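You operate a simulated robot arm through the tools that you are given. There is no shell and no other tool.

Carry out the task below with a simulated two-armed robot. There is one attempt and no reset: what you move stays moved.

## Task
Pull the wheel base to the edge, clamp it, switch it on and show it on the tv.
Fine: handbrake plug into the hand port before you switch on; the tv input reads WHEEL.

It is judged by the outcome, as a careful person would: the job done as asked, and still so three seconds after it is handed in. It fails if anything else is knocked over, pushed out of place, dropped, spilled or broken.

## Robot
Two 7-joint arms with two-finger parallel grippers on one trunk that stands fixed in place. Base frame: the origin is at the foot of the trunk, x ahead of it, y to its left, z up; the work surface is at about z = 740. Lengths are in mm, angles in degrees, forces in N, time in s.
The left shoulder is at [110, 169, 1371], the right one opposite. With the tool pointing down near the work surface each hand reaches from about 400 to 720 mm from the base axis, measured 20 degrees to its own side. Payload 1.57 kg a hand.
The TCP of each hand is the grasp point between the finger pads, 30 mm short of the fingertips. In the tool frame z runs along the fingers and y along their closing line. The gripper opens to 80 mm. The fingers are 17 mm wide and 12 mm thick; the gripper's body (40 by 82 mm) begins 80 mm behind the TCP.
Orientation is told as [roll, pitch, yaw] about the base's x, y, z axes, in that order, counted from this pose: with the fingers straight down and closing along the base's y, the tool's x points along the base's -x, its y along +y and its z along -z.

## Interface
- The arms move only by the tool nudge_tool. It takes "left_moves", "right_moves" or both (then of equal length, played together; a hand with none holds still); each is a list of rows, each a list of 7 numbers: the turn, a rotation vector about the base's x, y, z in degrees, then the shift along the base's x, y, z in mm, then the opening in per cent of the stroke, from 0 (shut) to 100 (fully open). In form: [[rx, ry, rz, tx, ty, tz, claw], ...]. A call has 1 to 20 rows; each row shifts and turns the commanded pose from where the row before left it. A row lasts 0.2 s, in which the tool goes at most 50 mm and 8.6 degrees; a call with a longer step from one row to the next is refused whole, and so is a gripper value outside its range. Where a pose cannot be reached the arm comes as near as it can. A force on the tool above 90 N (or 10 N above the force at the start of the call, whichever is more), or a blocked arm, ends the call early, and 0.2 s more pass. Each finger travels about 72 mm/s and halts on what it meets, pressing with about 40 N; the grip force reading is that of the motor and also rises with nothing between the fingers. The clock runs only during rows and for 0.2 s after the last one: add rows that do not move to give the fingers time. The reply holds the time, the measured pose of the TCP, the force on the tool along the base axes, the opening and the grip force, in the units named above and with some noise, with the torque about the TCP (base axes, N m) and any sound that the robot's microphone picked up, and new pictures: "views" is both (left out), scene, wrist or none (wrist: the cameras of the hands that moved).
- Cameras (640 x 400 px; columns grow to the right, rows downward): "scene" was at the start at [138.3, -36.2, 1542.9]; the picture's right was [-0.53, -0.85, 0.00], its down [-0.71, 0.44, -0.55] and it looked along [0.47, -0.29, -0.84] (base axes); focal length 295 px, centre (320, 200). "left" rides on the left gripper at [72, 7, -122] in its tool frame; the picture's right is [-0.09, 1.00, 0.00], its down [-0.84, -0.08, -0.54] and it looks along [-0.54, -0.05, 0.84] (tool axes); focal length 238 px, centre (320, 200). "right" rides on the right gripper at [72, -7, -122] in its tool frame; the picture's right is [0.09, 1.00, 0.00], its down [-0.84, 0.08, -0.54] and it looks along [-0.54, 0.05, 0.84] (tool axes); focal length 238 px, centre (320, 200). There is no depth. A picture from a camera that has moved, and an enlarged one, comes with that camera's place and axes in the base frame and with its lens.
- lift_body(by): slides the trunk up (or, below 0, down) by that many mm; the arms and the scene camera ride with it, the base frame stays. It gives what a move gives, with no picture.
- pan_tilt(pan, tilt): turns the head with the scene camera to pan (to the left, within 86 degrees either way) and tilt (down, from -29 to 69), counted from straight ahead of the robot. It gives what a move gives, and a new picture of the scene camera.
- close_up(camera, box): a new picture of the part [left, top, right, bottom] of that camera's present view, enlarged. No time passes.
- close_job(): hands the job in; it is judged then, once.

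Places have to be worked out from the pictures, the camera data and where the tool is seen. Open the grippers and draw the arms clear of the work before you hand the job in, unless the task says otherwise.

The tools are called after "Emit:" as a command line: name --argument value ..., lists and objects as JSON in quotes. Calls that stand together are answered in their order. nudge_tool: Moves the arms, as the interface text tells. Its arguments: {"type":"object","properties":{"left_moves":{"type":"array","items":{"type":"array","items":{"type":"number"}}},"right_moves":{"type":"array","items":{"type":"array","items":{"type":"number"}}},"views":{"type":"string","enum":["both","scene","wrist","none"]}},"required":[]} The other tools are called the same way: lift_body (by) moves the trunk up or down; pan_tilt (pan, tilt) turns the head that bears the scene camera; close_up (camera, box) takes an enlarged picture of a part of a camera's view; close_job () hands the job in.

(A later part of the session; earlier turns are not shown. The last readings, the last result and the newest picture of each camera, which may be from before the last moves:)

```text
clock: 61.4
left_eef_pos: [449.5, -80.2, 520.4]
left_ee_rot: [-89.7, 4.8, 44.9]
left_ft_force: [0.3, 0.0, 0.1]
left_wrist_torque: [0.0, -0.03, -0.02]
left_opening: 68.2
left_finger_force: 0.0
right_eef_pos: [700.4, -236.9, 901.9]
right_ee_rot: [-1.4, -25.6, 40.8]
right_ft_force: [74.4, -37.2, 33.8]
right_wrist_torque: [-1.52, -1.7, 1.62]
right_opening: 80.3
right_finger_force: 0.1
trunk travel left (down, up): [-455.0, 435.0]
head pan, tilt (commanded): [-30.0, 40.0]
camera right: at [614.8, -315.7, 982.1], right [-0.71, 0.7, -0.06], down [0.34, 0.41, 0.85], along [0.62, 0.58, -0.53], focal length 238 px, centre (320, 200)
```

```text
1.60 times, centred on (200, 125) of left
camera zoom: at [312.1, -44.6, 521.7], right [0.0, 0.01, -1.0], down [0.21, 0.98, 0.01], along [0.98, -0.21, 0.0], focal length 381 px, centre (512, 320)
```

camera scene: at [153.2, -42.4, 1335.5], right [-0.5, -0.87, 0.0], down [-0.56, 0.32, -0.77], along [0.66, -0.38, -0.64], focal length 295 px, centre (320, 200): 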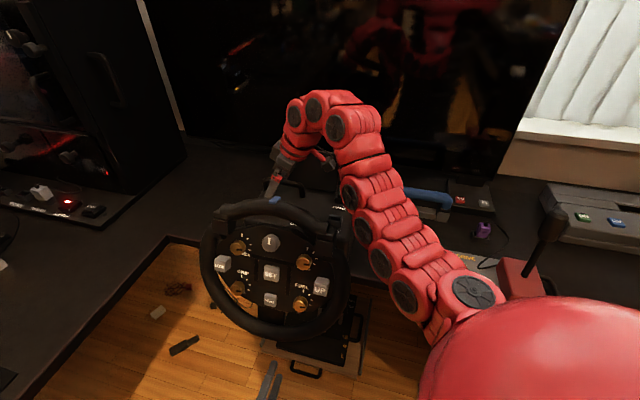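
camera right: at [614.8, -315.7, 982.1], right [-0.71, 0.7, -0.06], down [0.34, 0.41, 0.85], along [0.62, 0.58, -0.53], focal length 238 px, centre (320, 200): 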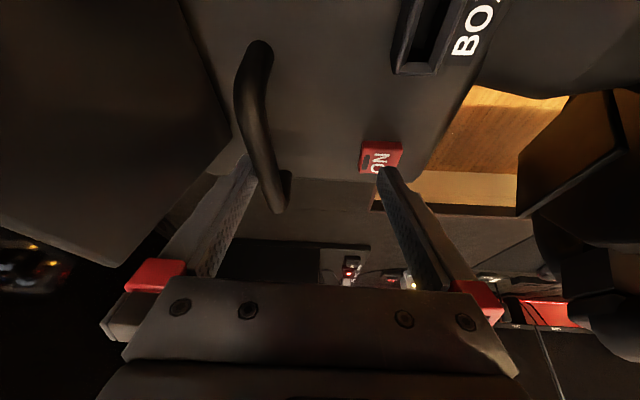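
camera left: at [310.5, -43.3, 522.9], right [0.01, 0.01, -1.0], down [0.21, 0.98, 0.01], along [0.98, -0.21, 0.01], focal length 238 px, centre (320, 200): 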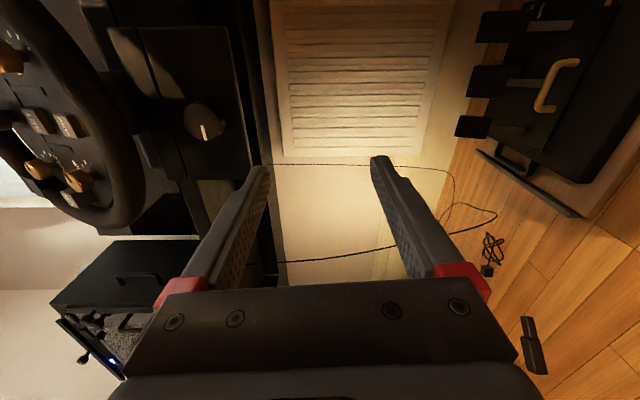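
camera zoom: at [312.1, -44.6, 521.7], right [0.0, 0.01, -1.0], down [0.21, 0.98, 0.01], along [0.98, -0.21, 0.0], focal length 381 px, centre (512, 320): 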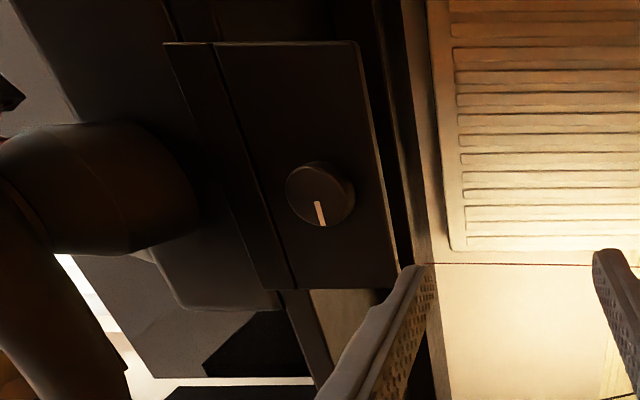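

The force jumped with no further motion: the base has reached its end stop at about 90 mm of travel. I'll relax the right hand to a light hold so the base stays at the stop, and bring the left hand forward under the wheel toward the knob, tilted slightly up to clear the rim.

Emit:
nudge_tool --left_moves '[[-5.66, -5.66, 0, 0, 0, 5, 85], [0, 0, 0, 17, -17, 8, 85], [0, 0, 0, 17, -17, 8, 85], [0, 0, 0, 17, -17, 8, 85], [0, 0, 0, 17, -17, 8, 85], [0, 0, 0, 0, 0, 0, 85]]' --right_moves '[[0, 0, 0, 2.5, -2.5, 0, 100], [0, 0, 0, 2.5, -2.5, 0, 100], [0, 0, 0, 0, 0, 0, 100], [0, 0, 0, 0, 0, 0, 100], [0, 0, 0, 0, 0, 0, 100], [0, 0, 0, 0, 0, 0, 100]]' --views "both"

```text
clock: 62.8
left_eef_pos: [518.1, -148.0, 557.5]
left_ee_rot: [-97.8, 4.6, 44.4]
left_ft_force: [-0.2, 0.1, 0.6]
left_wrist_torque: [-0.01, -0.01, -0.01]
left_opening: 67.7
left_finger_force: 0.0
right_eef_pos: [698.4, -238.3, 900.0]
right_ee_rot: [-0.5, -25.1, 41.0]
right_ft_force: [11.9, -21.6, 0.6]
right_wrist_torque: [-0.41, 0.0, -0.15]
right_opening: 80.2
right_finger_force: 0.2
trunk travel left (down, up): [-455.0, 435.0]
head pan, tilt (commanded): [-30.0, 40.0]
camera scene: at [153.4, -44.8, 1335.1], right [-0.5, -0.87, 0.0], down [-0.56, 0.32, -0.76], along [0.66, -0.38, -0.64], focal length 295 px, centre (320, 200)
camera right: at [615.6, -318.3, 981.1], right [-0.71, 0.7, -0.05], down [0.35, 0.41, 0.84], along [0.61, 0.59, -0.53], focal length 238 px, centre (320, 200)
camera left: at [381.2, -113.8, 541.4], right [0.1, -0.09, -0.99], down [0.21, 0.97, -0.06], along [0.97, -0.2, 0.12], focal length 238 px, centre (320, 200)
```

scene: 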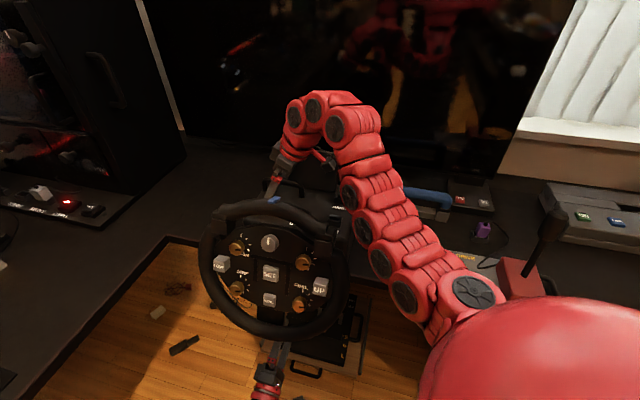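
right: 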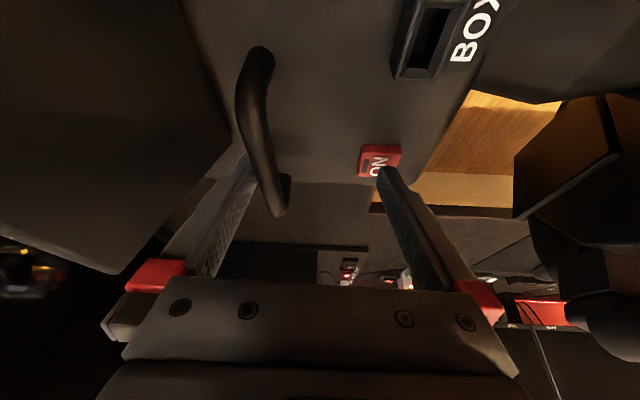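
left: 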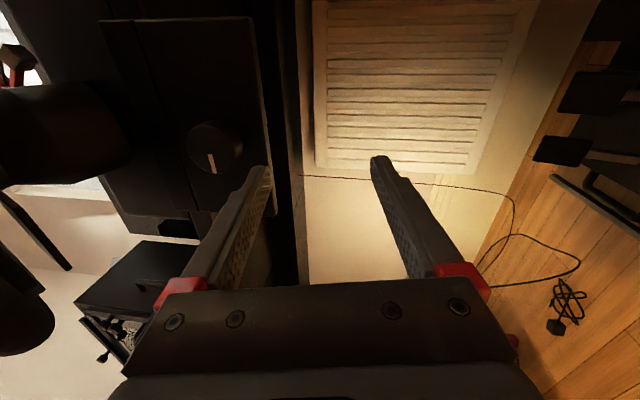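

The right hand holds about 24 N against the stop. Raising the left hand to the knob's height, just in front of it.

Emit:
nudge_tool --left_moves '[[0, 0, 0, 0, 0, 31, 85], [0, 0, 0, 0, 0, 31, 85], [0, 0, 0, 0, 0, 31, 85], [0, 0, 0, 0, 0, 0, 85]]' --views "both"

Emit:
close_up --camera "left" --box '[200, 60, 440, 290]'

Emit:
close_up --camera "scene" --box '[190, 180, 380, 400]'

```text
clock: 63.8
left_eef_pos: [517.0, -148.7, 653.0]
left_ee_rot: [-98.0, 4.6, 44.3]
left_ft_force: [0.3, -1.7, 0.4]
left_wrist_torque: [-0.01, 0.0, -0.03]
left_opening: 68.1
left_finger_force: 0.1
right_eef_pos: [701.1, -237.4, 901.8]
right_ee_rot: [-0.7, -25.3, 41.2]
right_ft_force: [8.4, -17.3, -5.7]
right_wrist_torque: [-0.02, 0.02, -0.12]
right_opening: 80.1
right_finger_force: 0.1
trunk travel left (down, up): [-455.0, 435.0]
head pan, tilt (commanded): [-30.0, 40.0]
camera scene: at [154.0, -44.4, 1335.2], right [-0.5, -0.87, 0.0], down [-0.56, 0.32, -0.76], along [0.66, -0.38, -0.64], focal length 295 px, centre (320, 200)
camera left: at [380.5, -113.5, 636.3], right [0.1, -0.09, -0.99], down [0.21, 0.97, -0.07], along [0.97, -0.2, 0.12], focal length 238 px, centre (320, 200)
```

scene: 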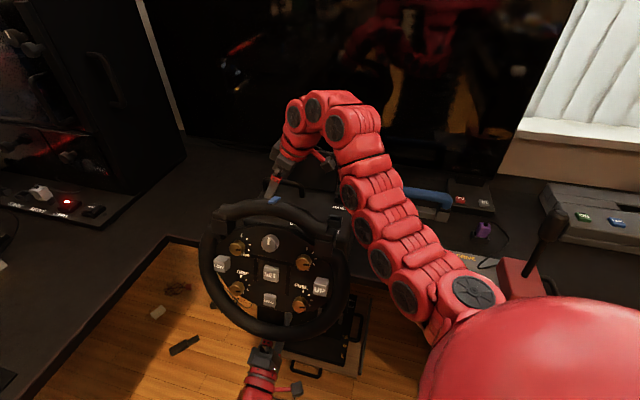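
left: 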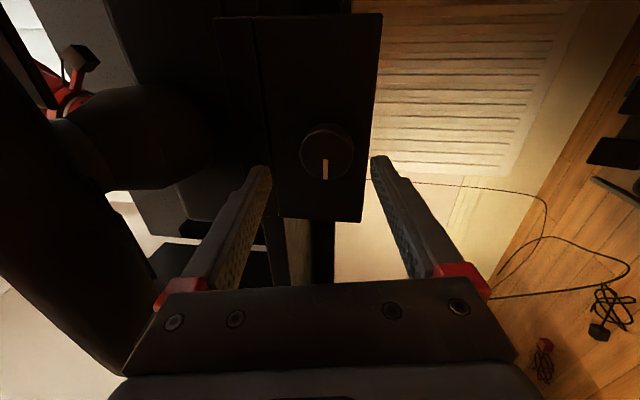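

```text
1.74 times, centred on (320, 175) of left
camera zoom: at [380.5, -113.5, 636.3], right [0.1, -0.09, -0.99], down [0.21, 0.97, -0.07], along [0.97, -0.2, 0.12], focal length 414 px, centre (320, 244)
```

zoom: 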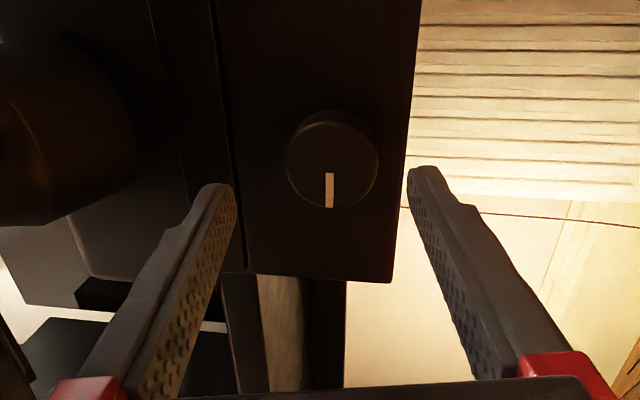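

```text
1.82 times, centred on (285, 290) of scene
camera zoom: at [154.0, -44.4, 1335.2], right [-0.5, -0.87, 0.0], down [-0.56, 0.32, -0.76], along [0.66, -0.38, -0.64], focal length 536 px, centre (384, 36)
```

zoom: 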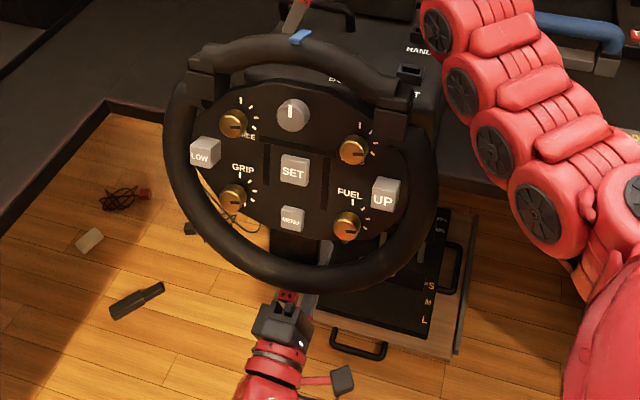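

Aligned within a couple of millimetres. Advancing 38 mm and gripping the knob.

Emit:
nudge_tool --left_moves '[[0, 0, 0, 9, -9, -1, 85], [0, 0, 0, 9, -9, -1, 85], [0, 0, 0, 9, -9, 0, 85], [0, 0, 0, 0, 0, 0, 40], [0, 0, 0, 0, 0, 0, 20], [0, 0, 0, 0, 0, 0, 0], [0, 0, 0, 0, 0, 0, 0]]' --views "wrist"

Emit:
close_up --camera "left" --box '[200, 60, 440, 290]'

```text
clock: 65.3
left_eef_pos: [543.1, -173.2, 652.1]
left_ee_rot: [-98.1, 4.6, 44.4]
left_ft_force: [1.1, -1.1, 10.7]
left_wrist_torque: [0.29, 0.31, -0.01]
left_opening: 43.4
left_finger_force: 44.9
right_eef_pos: [700.0, -237.5, 902.0]
right_ee_rot: [-0.6, -25.2, 41.2]
right_ft_force: [12.8, -14.1, -7.8]
right_wrist_torque: [0.1, 0.08, 0.08]
right_opening: 80.2
right_finger_force: 0.0
trunk travel left (down, up): [-455.0, 435.0]
head pan, tilt (commanded): [-30.0, 40.0]
camera left: at [407.0, -139.4, 635.2], right [0.11, -0.09, -0.99], down [0.21, 0.97, -0.07], along [0.97, -0.2, 0.12], focal length 238 px, centre (320, 200)
```

left: 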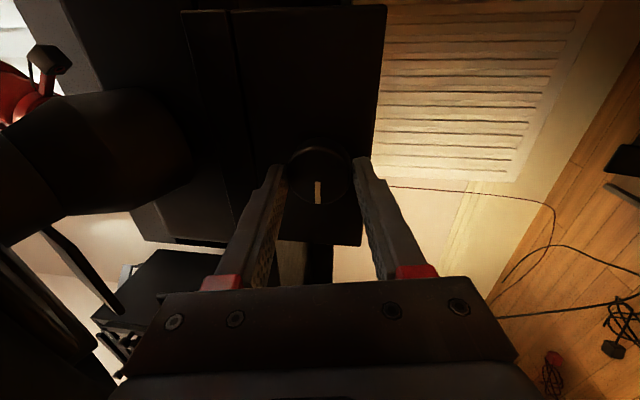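

```text
1.74 times, centred on (320, 175) of left
camera zoom: at [407.0, -139.4, 635.2], right [0.11, -0.09, -0.99], down [0.21, 0.97, -0.07], along [0.97, -0.2, 0.12], focal length 414 px, centre (320, 244)
```

zoom: 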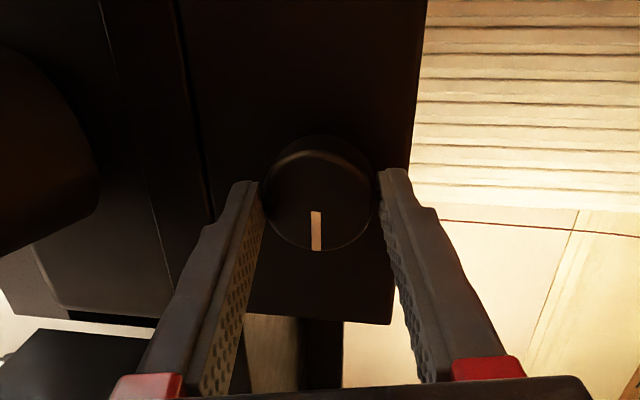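

Gripped. Turning clockwise to clamp, first half of the turn.

Emit:
nudge_tool --left_moves '[[4.24, -4.24, 0, 0, 0, 0, 0], [4.24, -4.24, 0, 0, 0, 0, 0], [4.24, -4.24, 0, 0, 0, 0, 0], [4.24, -4.24, 0, 0, 0, 0, 0], [4.24, -4.24, 0, 0, 0, 0, 0], [4.24, -4.24, 0, 0, 0, 0, 0], [4.24, -4.24, 0, 0, 0, 0, 0], [4.24, -4.24, 0, 0, 0, 0, 0]]' --views "wrist"

Emit:
close_up --camera "left" --box '[200, 60, 440, 290]'

```text
clock: 67.2
left_eef_pos: [543.7, -173.7, 651.7]
left_ee_rot: [-97.5, -43.3, 44.3]
left_ft_force: [-2.3, 28.0, 38.8]
left_wrist_torque: [-0.51, -0.31, 0.58]
left_opening: 43.4
left_finger_force: 45.3
right_eef_pos: [700.4, -235.3, 902.2]
right_ee_rot: [-1.0, -25.2, 41.1]
right_ft_force: [27.2, -24.2, -12.8]
right_wrist_torque: [0.18, 0.0, 0.31]
right_opening: 80.1
right_finger_force: 0.2
trunk travel left (down, up): [-455.0, 435.0]
head pan, tilt (commanded): [-30.0, 40.0]
camera left: at [433.5, -114.0, 587.0], right [0.62, 0.43, -0.65], down [0.05, 0.81, 0.58], along [0.78, -0.39, 0.49], focal length 238 px, centre (320, 200)
```

left: 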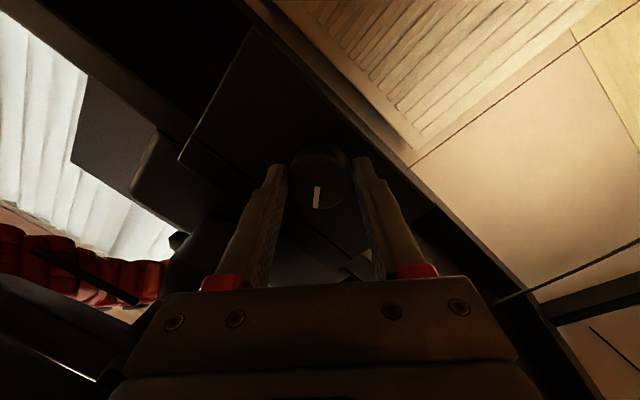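

```text
1.74 times, centred on (320, 175) of left
camera zoom: at [433.5, -114.0, 587.0], right [0.62, 0.43, -0.65], down [0.05, 0.81, 0.58], along [0.78, -0.39, 0.49], focal length 414 px, centre (320, 244)
```

zoom: 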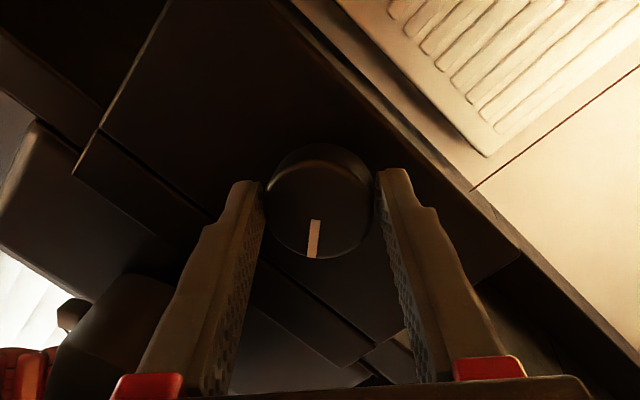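

Turning well; side load is from the slight hand tilt, so I'll compensate a little while finishing the turn toward pointer-up.

Emit:
nudge_tool --left_moves '[[4.24, -4.24, 0, 0, 1, 1.5, 0], [4.24, -4.24, 0, 0, 1, 1.5, 0], [4.24, -4.24, 0, 0, 0.5, 0.5, 0], [4.24, -4.24, 0, 0, 0, 0, 0], [4.24, -4.24, 0, 0, 0, 0, 0], [4.24, -4.24, 0, 0, 0, 0, 0]]' --views "wrist"

Emit:
close_up --camera "left" --box '[200, 60, 440, 290]'

```text
clock: 68.5
left_eef_pos: [543.6, -171.9, 650.7]
left_ee_rot: [-92.7, -79.1, 39.8]
left_ft_force: [12.4, -15.5, 1.7]
left_wrist_torque: [-0.13, 0.9, 0.6]
left_opening: 43.4
left_finger_force: 45.1
right_eef_pos: [701.6, -237.8, 901.9]
right_ee_rot: [-0.6, -25.3, 41.3]
right_ft_force: [15.3, -10.5, 7.1]
right_wrist_torque: [-0.28, -0.36, 0.22]
right_opening: 80.1
right_finger_force: 0.0
trunk travel left (down, up): [-455.0, 435.0]
head pan, tilt (commanded): [-30.0, 40.0]
camera left: at [464.6, -79.0, 580.1], right [0.79, 0.6, -0.1], down [-0.27, 0.49, 0.83], along [0.55, -0.64, 0.55], focal length 238 px, centre (320, 200)
```

left: 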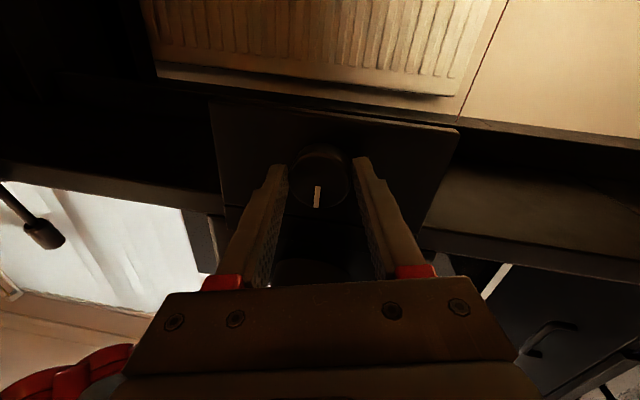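

```text
1.74 times, centred on (320, 175) of left
camera zoom: at [464.6, -79.0, 580.1], right [0.79, 0.6, -0.1], down [-0.27, 0.49, 0.83], along [0.55, -0.64, 0.55], focal length 414 px, centre (320, 244)
```

zoom: 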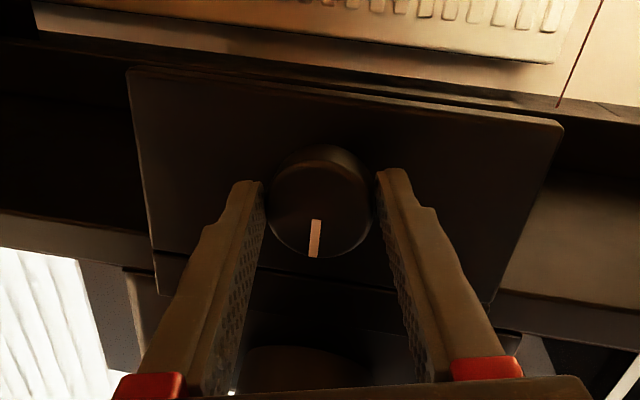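

Pointer is nearly up again and the torque is rising (~0.7 N·m). Turning a little further to feel for the tight stop.

Emit:
nudge_tool --left_moves '[[4.24, -4.24, 0, 0, 0, 0, 0], [3, -3, 0, 0, 0, 0, 0], [0, 0, 0, 0, 0, 0, 0]]' --views "wrist"

Emit:
close_up --camera "left" --box '[200, 60, 440, 290]'

```text
clock: 69.3
left_eef_pos: [543.5, -169.7, 651.8]
left_ee_rot: [-32.7, -89.1, -20.2]
left_ft_force: [-11.1, 12.4, -0.8]
left_wrist_torque: [-0.28, 0.71, 0.65]
left_opening: 43.4
left_finger_force: 45.1
right_eef_pos: [700.3, -236.7, 901.8]
right_ee_rot: [-0.7, -25.1, 41.1]
right_ft_force: [23.1, -17.4, 1.1]
right_wrist_torque: [-0.05, -0.49, 0.36]
right_opening: 79.8
right_finger_force: 0.2
trunk travel left (down, up): [-455.0, 435.0]
head pan, tilt (commanded): [-30.0, 40.0]
camera left: at [473.6, -68.7, 583.4], right [0.8, 0.6, 0.08], down [-0.38, 0.38, 0.84], along [0.48, -0.7, 0.53], focal length 238 px, centre (320, 200)
```

left: 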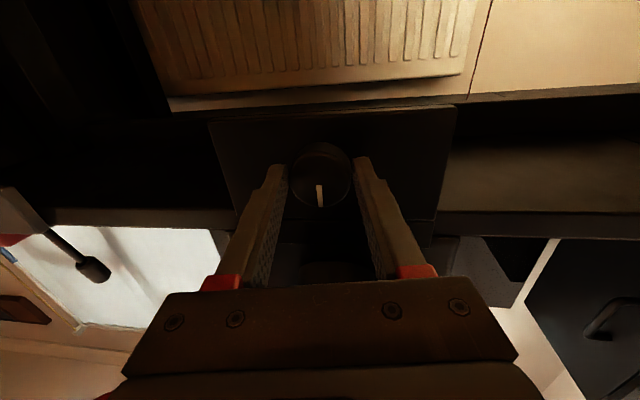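

```text
1.74 times, centred on (320, 175) of left
camera zoom: at [473.6, -68.7, 583.4], right [0.8, 0.6, 0.08], down [-0.38, 0.38, 0.84], along [0.48, -0.7, 0.53], focal length 414 px, centre (320, 244)
```

zoom: 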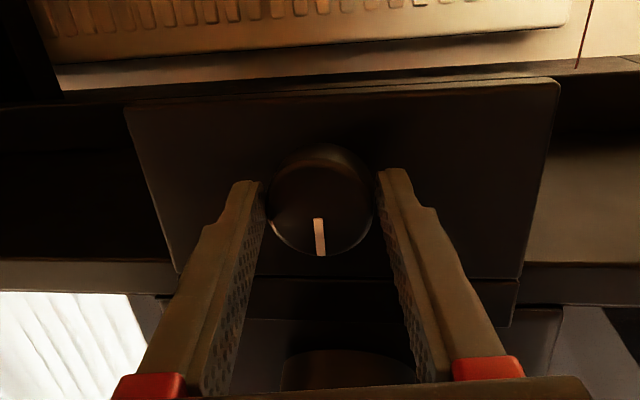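

The knob stopped with its pointer straight up (the fingers slipped slightly at the end), which is the same locked position it had at the start. Releasing and backing the left hand out, then down from under the wheel.

Emit:
nudge_tool --left_moves '[[0, 0, 0, 0, 0, 0, 40], [0, 0, 0, 0, 0, 0, 85], [0, 0, 0, -9, 9, 0, 85], [0, 0, 0, -9, 9, 0, 85], [0, 0, 0, -9, 9, 0, 85], [0, 0, 0, 0, 0, -30, 85], [0, 0, 0, 0, 0, -35, 85], [0, 0, 0, 0, 0, -35, 85], [0, 0, 0, -10, 10, -20, 85]]' --views "both"

Emit:
close_up --camera "left" --box '[200, 0, 440, 200]'

```text
clock: 71.3
left_eef_pos: [505.6, -134.4, 532.8]
left_ee_rot: [-38.5, -89.1, -14.7]
left_ft_force: [-1.0, 0.7, -0.5]
left_wrist_torque: [-0.01, 0.0, -0.04]
left_opening: 67.9
left_finger_force: 0.1
right_eef_pos: [700.1, -236.4, 901.4]
right_ee_rot: [-0.6, -25.3, 41.2]
right_ft_force: [17.0, -13.1, 0.0]
right_wrist_torque: [-0.12, -0.21, 0.25]
right_opening: 80.3
right_finger_force: 0.0
trunk travel left (down, up): [-455.0, 435.0]
head pan, tilt (commanded): [-30.0, 40.0]
camera scene: at [154.4, -43.6, 1335.2], right [-0.5, -0.87, 0.0], down [-0.56, 0.32, -0.76], along [0.66, -0.38, -0.64], focal length 295 px, centre (320, 200)
camera left: at [436.1, -32.3, 463.2], right [0.8, 0.6, 0.08], down [-0.38, 0.38, 0.84], along [0.47, -0.7, 0.53], focal length 238 px, centre (320, 200)
```

scene: 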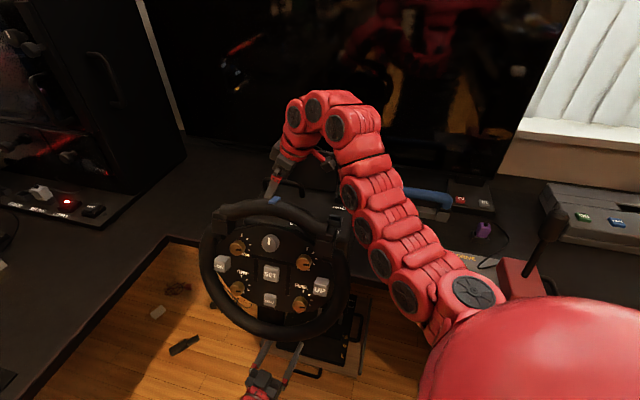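
left: 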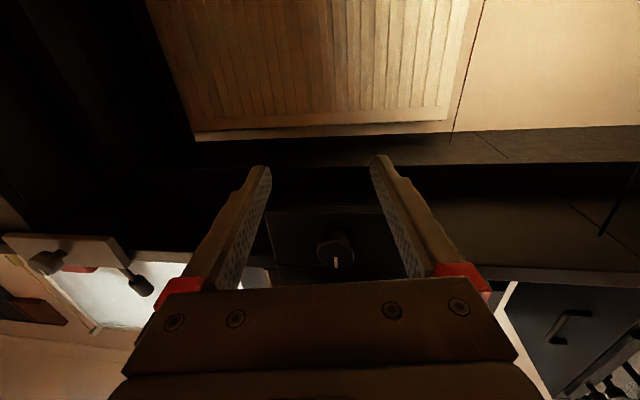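

```text
2.00 times, centred on (320, 100) of left
camera zoom: at [436.1, -32.3, 463.2], right [0.8, 0.6, 0.08], down [-0.38, 0.38, 0.84], along [0.47, -0.7, 0.53], focal length 477 px, centre (320, 400)
```

zoom: 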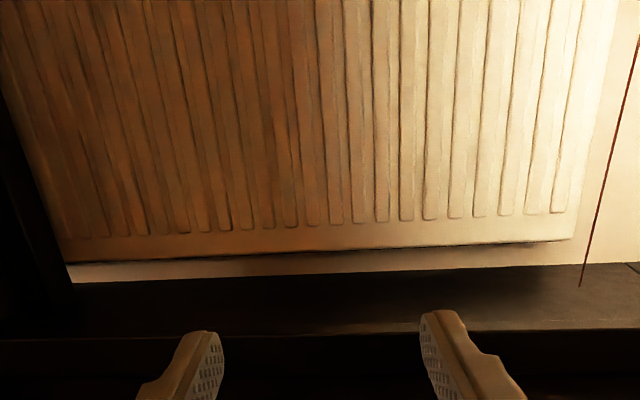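

Emit:
close_up --camera "left" --box '[260, 200, 420, 290]'

Emit:
close_up --camera "scene" --box '[420, 150, 640, 310]'

```text
4.00 times, centred on (340, 245) of left
camera zoom: at [436.1, -32.3, 463.2], right [0.8, 0.6, 0.08], down [-0.38, 0.38, 0.84], along [0.47, -0.7, 0.53], focal length 953 px, centre (240, 20)
```

zoom: 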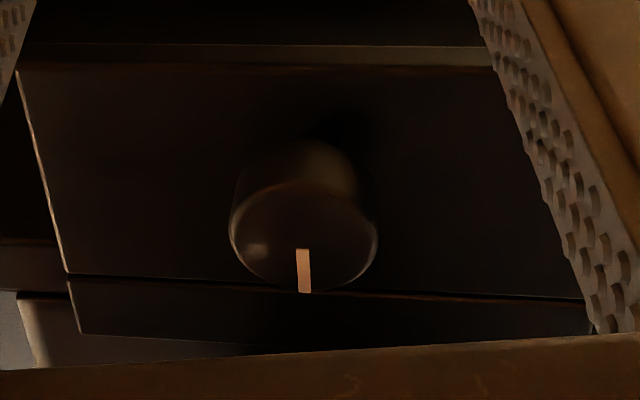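

```text
2.50 times, centred on (530, 230) of scene
camera zoom: at [154.4, -43.6, 1335.2], right [-0.5, -0.87, 0.0], down [-0.56, 0.32, -0.76], along [0.66, -0.38, -0.64], focal length 737 px, centre (-205, 125)
```

zoom: 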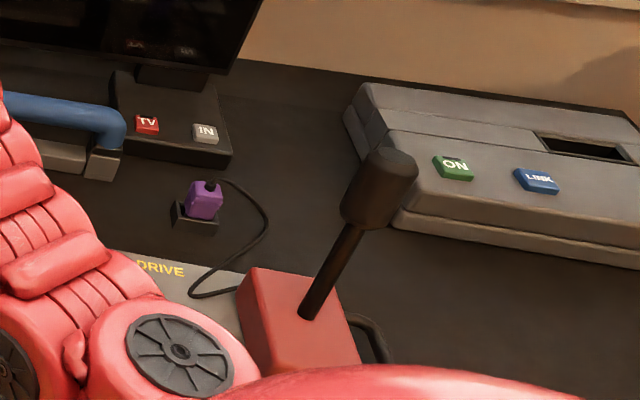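

Clamp pointer is up and the base is at the edge. Next the plug: I'll unhook the right hand, lift it well clear of the base, and straighten it while moving toward the purple plug.

Emit:
nudge_tool --right_moves '[[0, 0, 0, 3.5, -3.5, 0, 100], [0, 0, 0, -5, -5, 15, 100], [0, 0, 0, -6, -6, 18, 100], [0, 0, 0, -6, -6, 18, 100], [0, 0, 0, -10, -10, 30, 100], [0, 0, 0, -10, -25, 30, 80], [-4.4, 4.4, 0, -15, -40, 20, 60], [-4.4, 4.4, 0, -20, -40, 0, 60], [-4.4, 4.4, 0, -25, -40, 0, 60], [-4.4, 4.4, 0, -25, -40, 0, 60], [0, 0, 2, -25, -40, -10, 60], [0, 0, 2, -20, -40, -10, 60]]' --views "both"

```text
clock: 74.0
left_eef_pos: [505.7, -133.4, 533.4]
left_ee_rot: [-43.7, -89.3, -9.3]
left_ft_force: [0.3, 0.1, -0.1]
left_wrist_torque: [-0.01, 0.0, 0.0]
left_opening: 67.9
left_finger_force: 0.1
right_eef_pos: [564.2, -535.9, 894.6]
right_ee_rot: [-2.4, -0.5, 45.6]
right_ft_force: [-0.7, -0.1, 0.7]
right_wrist_torque: [0.01, 0.01, 0.02]
right_opening: 48.0
right_finger_force: 0.1
right hand out of reach, approached as far as the arm can: row 7, 8, 9, 10
trunk travel left (down, up): [-455.0, 435.0]
head pan, tilt (commanded): [-30.0, 40.0]
camera scene: at [151.8, -41.8, 1335.6], right [-0.5, -0.87, 0.0], down [-0.56, 0.32, -0.77], along [0.66, -0.38, -0.64], focal length 295 px, centre (320, 200)
camera right: at [515.1, -589.1, 1016.6], right [-0.78, 0.63, -0.04], down [0.51, 0.67, 0.54], along [0.37, 0.4, -0.84], focal length 238 px, centre (320, 200)
```

scene: 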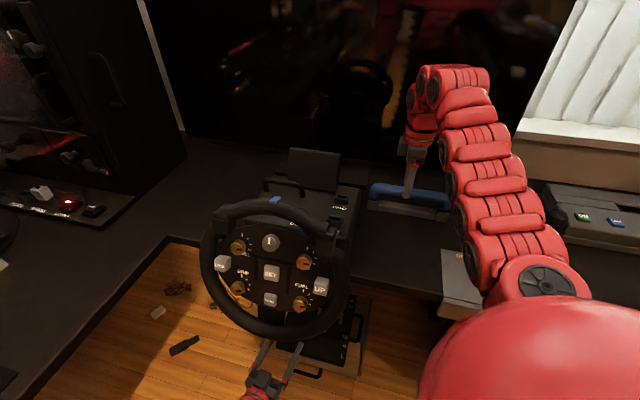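
right: 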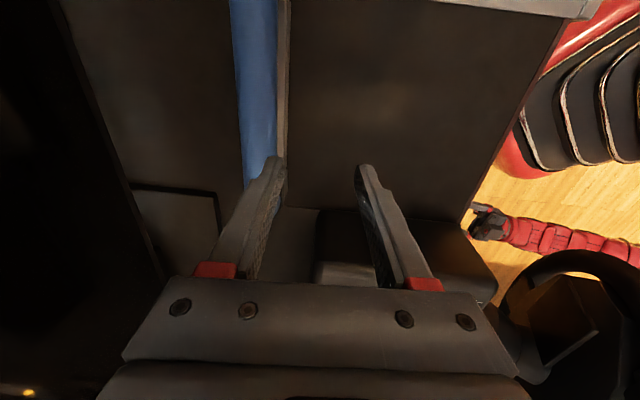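

The base now sits at the desk edge. I'll bring the left hand out from under the wheel, then raise the trunk 130 mm so the right hand has a better working height for the plug.

Emit:
nudge_tool --left_moves '[[0, 0, 0, -10, 10, 0, 85], [0, 0, 0, -10, 10, 0, 85], [0, 0, 0, -10, 10, 0, 85], [0, 0, 0, -10, 10, 0, 85]]' --views "none"

Emit:
lift_body --by 130

Emit:
nudge_tool --right_moves '[[0, 0, 0, -25, -25, 0, 60], [0, 0, 0, -25, -25, 0, 60], [0, 0, 0, -25, -25, 0, 60], [0, 0, 0, -25, -25, 0, 60]]' --views "both"

```text
clock: 75.0
left_eef_pos: [464.4, -94.6, 534.6]
left_ee_rot: [-42.1, -89.3, -10.8]
left_ft_force: [0.4, -0.4, -0.5]
left_wrist_torque: [0.0, -0.01, 0.04]
left_opening: 67.9
left_finger_force: 0.1
right_eef_pos: [565.8, -535.7, 893.6]
right_ee_rot: [-2.4, -0.4, 45.6]
right_ft_force: [1.0, 0.0, -0.4]
right_wrist_torque: [0.0, -0.01, 0.0]
right_opening: 47.8
right_finger_force: 0.2
trunk travel left (down, up): [-455.0, 435.0]
head pan, tilt (commanded): [-30.0, 40.0]
```

```text
clock: 76.5
left_eef_pos: [465.7, -94.7, 664.8]
left_ee_rot: [-42.7, -89.2, -10.2]
left_ft_force: [0.5, 0.4, 0.1]
left_wrist_torque: [-0.03, 0.02, 0.01]
left_opening: 67.7
left_finger_force: 0.1
right_eef_pos: [564.5, -536.2, 1023.6]
right_ee_rot: [-2.2, -0.4, 45.6]
right_ft_force: [0.3, 0.5, -0.3]
right_wrist_torque: [0.0, -0.01, 0.0]
right_opening: 48.1
right_finger_force: 0.0
trunk travel left (down, up): [-585.0, 305.0]
head pan, tilt (commanded): [-30.0, 40.0]
```

```text
clock: 77.5
left_eef_pos: [465.2, -93.8, 664.8]
left_ee_rot: [-41.3, -89.3, -11.8]
left_ft_force: [0.2, -0.5, -0.5]
left_wrist_torque: [-0.01, 0.01, 0.02]
left_opening: 68.3
left_finger_force: 0.1
right_eef_pos: [465.2, -637.1, 1023.0]
right_ee_rot: [-2.3, -0.5, 45.6]
right_ft_force: [-0.2, 0.1, 1.3]
right_wrist_torque: [0.0, -0.02, -0.05]
right_opening: 47.8
right_finger_force: 0.0
trunk travel left (down, up): [-585.0, 305.0]
head pan, tilt (commanded): [-30.0, 40.0]
camera scene: at [151.6, -42.3, 1465.6], right [-0.5, -0.87, 0.0], down [-0.56, 0.32, -0.77], along [0.66, -0.38, -0.64], focal length 295 px, centre (320, 200)
camera right: at [415.3, -689.0, 1146.8], right [-0.78, 0.63, -0.04], down [0.51, 0.66, 0.55], along [0.37, 0.4, -0.84], focal length 238 px, centre (320, 200)
```

scene: 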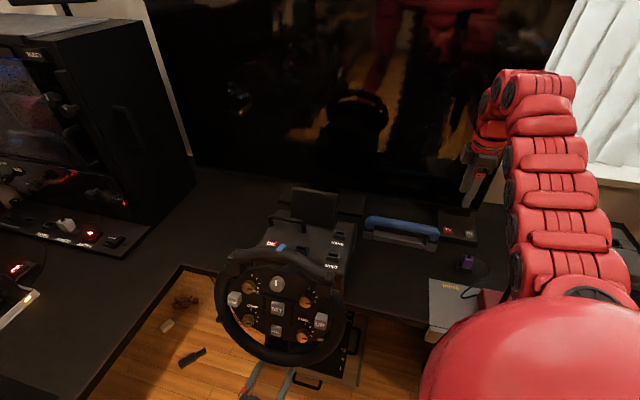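
right: 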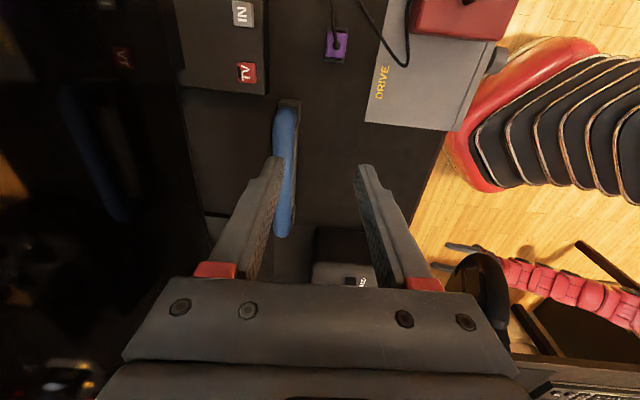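

A good view of the whole right side. Enlarging the plug and dock, and the moved base.

Emit:
close_up --camera "right" --box '[280, 0, 400, 80]'

Emit:
close_up --camera "scene" --box '[200, 170, 380, 290]'

Emit:
close_up --camera "scene" --box '[420, 210, 540, 310]'

```text
5.00 times, centred on (340, 40) of right
camera zoom: at [415.3, -689.0, 1146.8], right [-0.78, 0.63, -0.04], down [0.51, 0.66, 0.55], along [0.37, 0.4, -0.84], focal length 1192 px, centre (220, 1000)
```

zoom: 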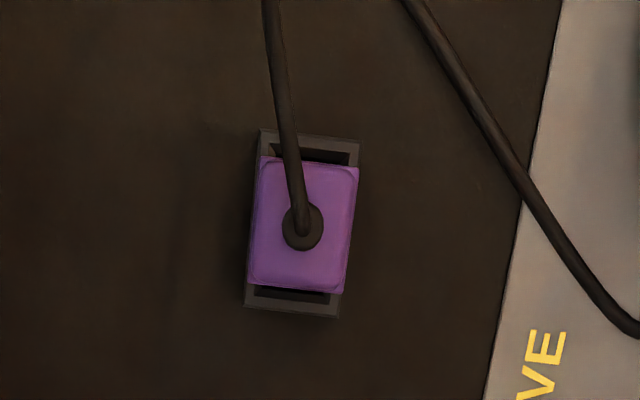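

```text
3.33 times, centred on (290, 230) of scene
camera zoom: at [151.6, -42.3, 1465.6], right [-0.5, -0.87, 0.0], down [-0.56, 0.32, -0.77], along [0.66, -0.38, -0.64], focal length 983 px, centre (420, 100)
```

zoom: 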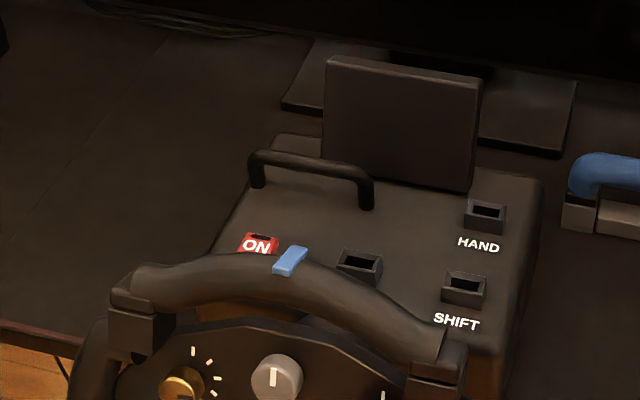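

```text
4.00 times, centred on (480, 260) of scene
camera zoom: at [151.6, -42.3, 1465.6], right [-0.5, -0.87, 0.0], down [-0.56, 0.32, -0.77], along [0.66, -0.38, -0.64], focal length 1179 px, centre (-320, -40)
```

zoom: 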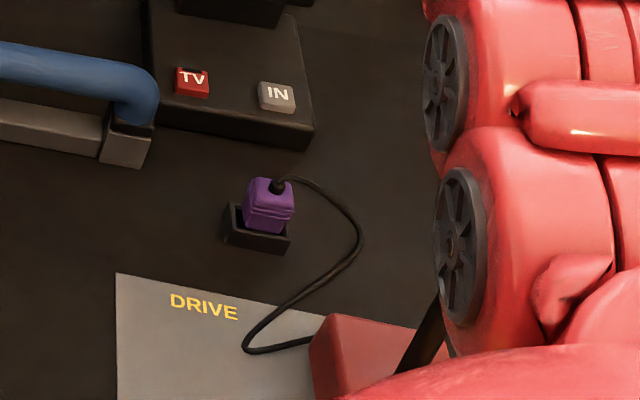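

The plug body is about 24 × 29 mm, standing in its dock with the long side along the desk edge direction, at roughly [415, -687]. I'll level the hand and move to about 100 mm above it.

Emit:
nudge_tool --right_moves '[[1.26, 2.0, -0.6, -12.5, -12.5, -25, 60], [0, 0, 0, -12.5, -12.5, -25, 60], [0, 0, 0, -12.5, -12.5, -30, 60], [0, 0, 0, -12.5, -12.5, -40, 60], [0, 0, 0, 0, 0, 0, 60]]' --views "both"

Emit:
close_up --camera "right" --box '[220, 60, 420, 230]'

```text
clock: 78.7
left_eef_pos: [465.5, -93.3, 665.1]
left_ee_rot: [-44.6, -89.2, -8.3]
left_ft_force: [0.2, -0.1, -0.3]
left_wrist_torque: [0.01, 0.0, 0.01]
left_opening: 67.8
left_finger_force: 0.0
right_eef_pos: [414.6, -684.9, 907.2]
right_ee_rot: [-0.1, 0.1, 44.9]
right_ft_force: [0.4, -0.3, 0.1]
right_wrist_torque: [-0.02, 0.01, 0.0]
right_opening: 48.0
right_finger_force: 0.1
trunk travel left (down, up): [-585.0, 305.0]
head pan, tilt (commanded): [-30.0, 40.0]
camera scene: at [151.9, -41.1, 1465.7], right [-0.5, -0.87, 0.0], down [-0.56, 0.32, -0.77], along [0.66, -0.38, -0.64], focal length 295 px, centre (320, 200)
camera right: at [368.8, -738.7, 1029.7], right [-0.77, 0.64, 0.0], down [0.54, 0.65, 0.54], along [0.35, 0.42, -0.84], focal length 238 px, centre (320, 200)
```

scene: 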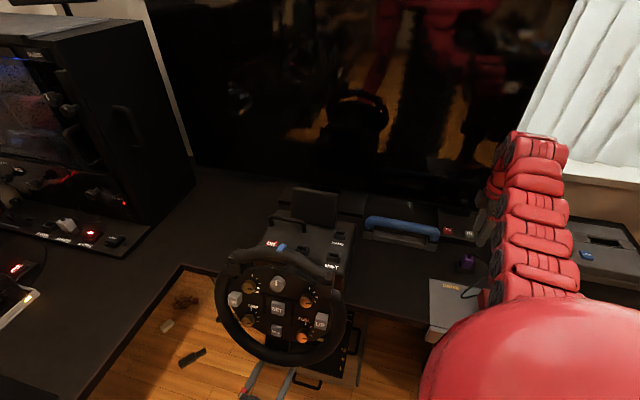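
right: 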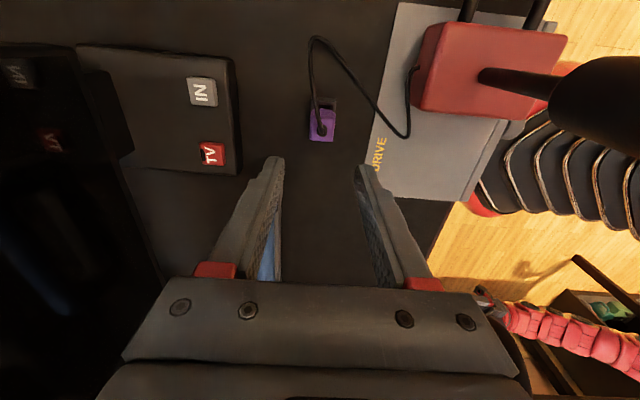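

```text
2.35 times, centred on (320, 145) of right
camera zoom: at [368.8, -738.7, 1029.7], right [-0.77, 0.64, 0.0], down [0.54, 0.65, 0.54], along [0.35, 0.42, -0.84], focal length 561 px, centre (320, 329)
```

zoom: 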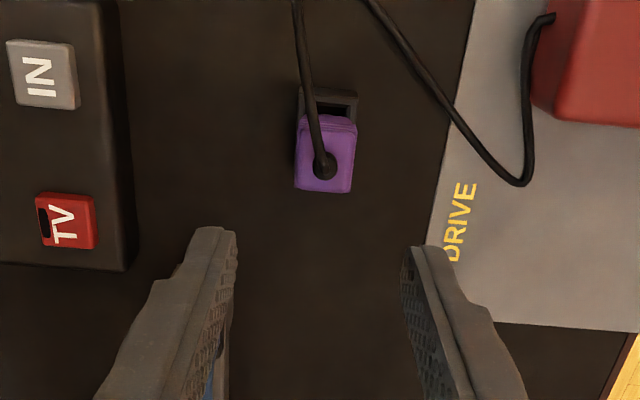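

The plug is centred under the tool axis to within about 1–2 mm. Descending 70 mm to just above it for a final check.

Emit:
nudge_tool --right_moves '[[0, 0, 0, -0.9, 0.9, -25, 60], [0, 0, 0, 0, 0, -25, 60], [0, 0, 0, 0, 0, -20, 60], [0, 0, 0, 0, 0, 0, 60]]' --views "wrist"

Emit:
close_up --camera "right" --box '[220, 60, 420, 230]'

```text
clock: 79.7
left_eef_pos: [465.9, -93.7, 665.4]
left_ee_rot: [-43.2, -89.2, -9.8]
left_ft_force: [0.6, 0.5, -0.4]
left_wrist_torque: [0.02, 0.01, 0.03]
left_opening: 68.0
left_finger_force: 0.1
right_eef_pos: [412.0, -684.0, 833.3]
right_ee_rot: [-0.1, 0.1, 45.1]
right_ft_force: [-0.5, 0.3, -0.2]
right_wrist_torque: [0.0, 0.02, 0.0]
right_opening: 48.1
right_finger_force: 0.1
trunk travel left (down, up): [-585.0, 305.0]
head pan, tilt (commanded): [-30.0, 40.0]
camera right: at [367.4, -738.8, 957.6], right [-0.77, 0.64, 0.0], down [0.54, 0.65, 0.54], along [0.35, 0.42, -0.84], focal length 238 px, centre (320, 200)
```

right: 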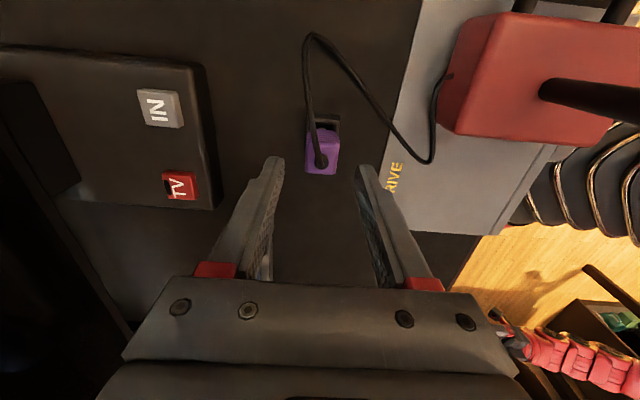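

```text
2.35 times, centred on (320, 145) of right
camera zoom: at [367.4, -738.8, 957.6], right [-0.77, 0.64, 0.0], down [0.54, 0.65, 0.54], along [0.35, 0.42, -0.84], focal length 561 px, centre (320, 329)
```

zoom: 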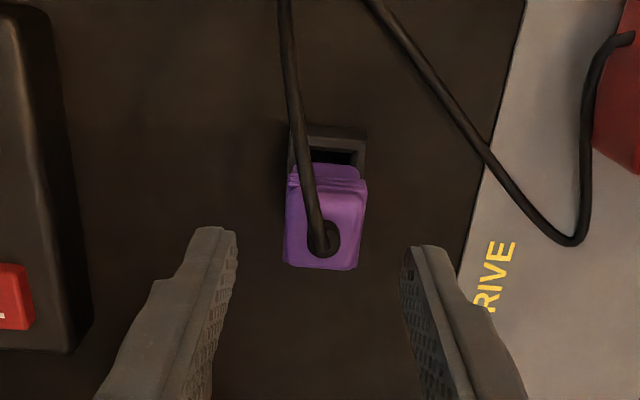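

The plug's cable boss triangulates to [412, -684, 797], directly under the tool. Descending 35 mm so the fingertips stay just above the dock rim, then closing.

Emit:
nudge_tool --right_moves '[[0, 0, 0, 0, 0, -18, 60], [0, 0, 0, 0, 0, -17, 60], [0, 0, 0, 0, 0, 0, 60]]' --views "wrist"

Emit:
close_up --camera "right" --box '[220, 80, 420, 250]'

```text
clock: 80.5
left_eef_pos: [463.8, -94.3, 664.9]
left_ee_rot: [-43.2, -89.2, -9.6]
left_ft_force: [1.0, -0.3, 0.7]
left_wrist_torque: [0.0, 0.02, 0.02]
left_opening: 68.3
left_finger_force: 0.0
right_eef_pos: [414.0, -684.6, 799.2]
right_ee_rot: [-0.2, 0.1, 45.0]
right_ft_force: [-0.1, -0.5, 0.2]
right_wrist_torque: [-0.01, 0.02, -0.04]
right_opening: 47.9
right_finger_force: 0.0
trunk travel left (down, up): [-585.0, 305.0]
head pan, tilt (commanded): [-30.0, 40.0]
camera right: at [368.0, -738.7, 921.9], right [-0.77, 0.64, 0.0], down [0.54, 0.65, 0.54], along [0.35, 0.42, -0.84], focal length 238 px, centre (320, 200)
```

right: 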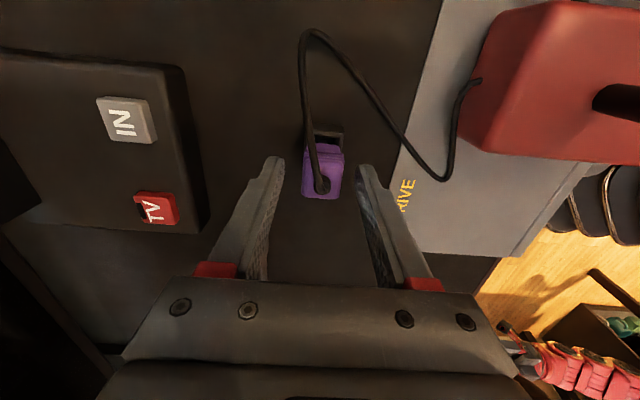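

```text
2.35 times, centred on (320, 165) of right
camera zoom: at [368.0, -738.7, 921.9], right [-0.77, 0.64, 0.0], down [0.54, 0.65, 0.54], along [0.35, 0.42, -0.84], focal length 561 px, centre (320, 282)
```

zoom: 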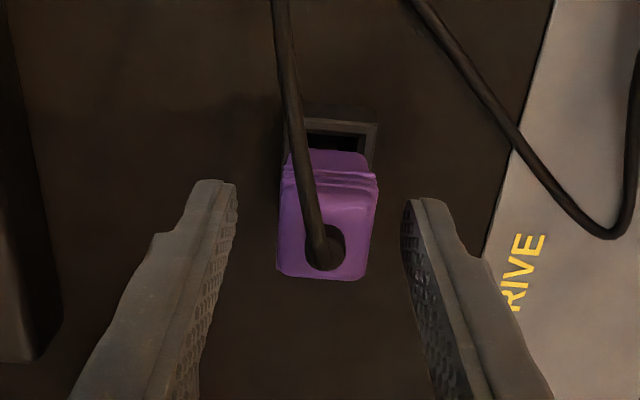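

Well placed; shifting 1.5 mm to centre it, then closing on the plug.

Emit:
nudge_tool --right_moves '[[0, 0, 0, -1.1, 1.1, -1, 60], [0, 0, 0, 0, 0, 0, 40], [0, 0, 0, 0, 0, 0, 32], [0, 0, 0, 0, 0, 0, 20], [0, 0, 0, 0, 0, 0, 10], [0, 0, 0, 0, 0, 0, 10]]' --views "wrist"

Emit:
close_up --camera "right" --box '[220, 80, 420, 250]'

```text
clock: 81.9
left_eef_pos: [464.7, -93.9, 664.8]
left_ee_rot: [-42.6, -89.2, -10.4]
left_ft_force: [0.3, 0.1, 0.1]
left_wrist_torque: [0.0, -0.03, -0.01]
left_opening: 68.0
left_finger_force: 0.0
right_eef_pos: [412.2, -683.3, 798.6]
right_ee_rot: [-0.1, 0.0, 45.0]
right_ft_force: [-0.1, 0.1, 0.4]
right_wrist_torque: [-0.02, -0.04, 0.0]
right_opening: 22.7
right_finger_force: 35.5
trunk travel left (down, up): [-585.0, 305.0]
head pan, tilt (commanded): [-30.0, 40.0]
camera right: at [366.9, -737.8, 920.7], right [-0.77, 0.64, 0.0], down [0.54, 0.65, 0.54], along [0.35, 0.42, -0.84], focal length 238 px, centre (320, 200)
```

right: 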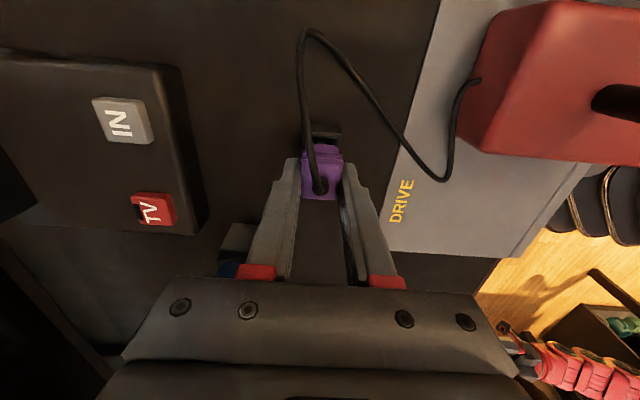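

```text
2.35 times, centred on (320, 165) of right
camera zoom: at [366.9, -737.8, 920.7], right [-0.77, 0.64, 0.0], down [0.54, 0.65, 0.54], along [0.35, 0.42, -0.84], focal length 561 px, centre (320, 282)
```

zoom: 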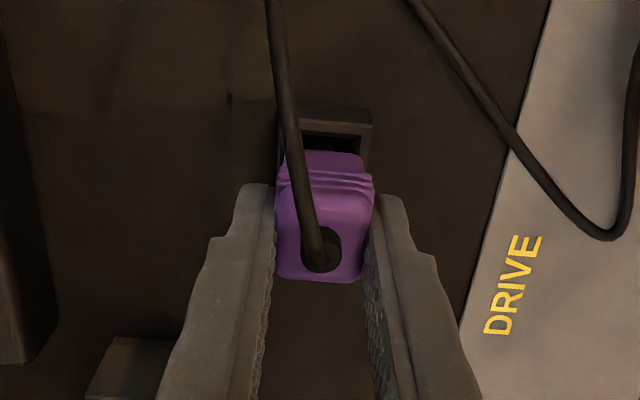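

Firm grip at 22.7 mm with no side force. Lifting the plug straight out of its dock.

Emit:
nudge_tool --right_moves '[[0, 0, 0, 0, 0, 5, 10], [0, 0, 0, 0, 0, 8, 10], [0, 0, 0, 0, 0, 12, 10], [0, 0, 0, 0, 0, 15, 10], [0, 0, 0, 0, 0, 20, 10], [0, 0, 0, 0, 0, 20, 10]]' --views "both"

Emit:
close_up --camera "right" --box '[220, 80, 420, 250]'

```text
clock: 83.3
left_eef_pos: [465.5, -92.9, 665.8]
left_ee_rot: [-45.2, -89.2, -7.6]
left_ft_force: [0.1, -0.6, 0.1]
left_wrist_torque: [0.0, -0.01, 0.0]
left_opening: 68.0
left_finger_force: 0.0
right_eef_pos: [415.1, -682.9, 878.3]
right_ee_rot: [0.0, 0.1, 45.2]
right_ft_force: [0.2, 0.2, 0.2]
right_wrist_torque: [-0.01, -0.04, 0.0]
right_opening: 22.8
right_finger_force: 35.2
trunk travel left (down, up): [-585.0, 305.0]
head pan, tilt (commanded): [-30.0, 40.0]
camera scene: at [152.4, -40.8, 1465.6], right [-0.5, -0.87, 0.0], down [-0.56, 0.32, -0.77], along [0.66, -0.38, -0.64], focal length 295 px, centre (320, 200)
camera right: at [369.1, -737.8, 1001.1], right [-0.77, 0.64, 0.0], down [0.54, 0.65, 0.54], along [0.34, 0.42, -0.84], focal length 238 px, centre (320, 200)
```

scene: 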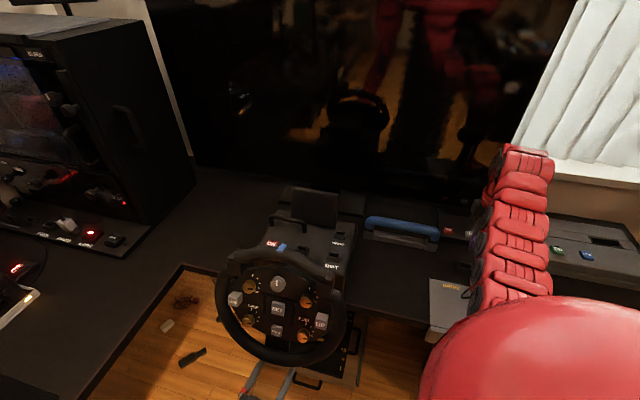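
right: 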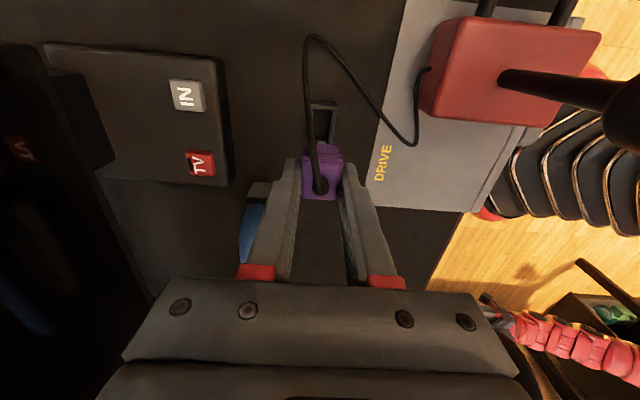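

```text
2.35 times, centred on (320, 165) of right
camera zoom: at [369.1, -737.8, 1001.1], right [-0.77, 0.64, 0.0], down [0.54, 0.65, 0.54], along [0.34, 0.42, -0.84], focal length 561 px, centre (320, 282)
```

zoom: 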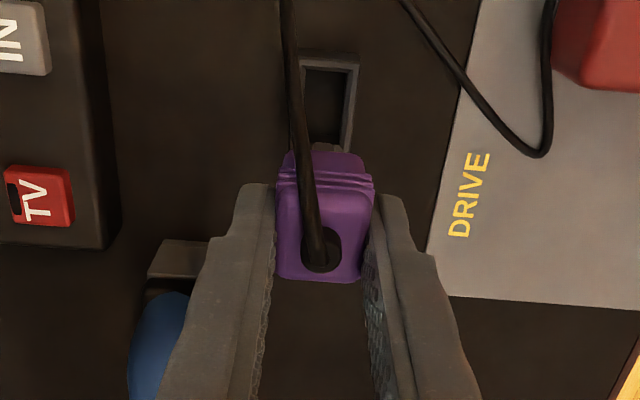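

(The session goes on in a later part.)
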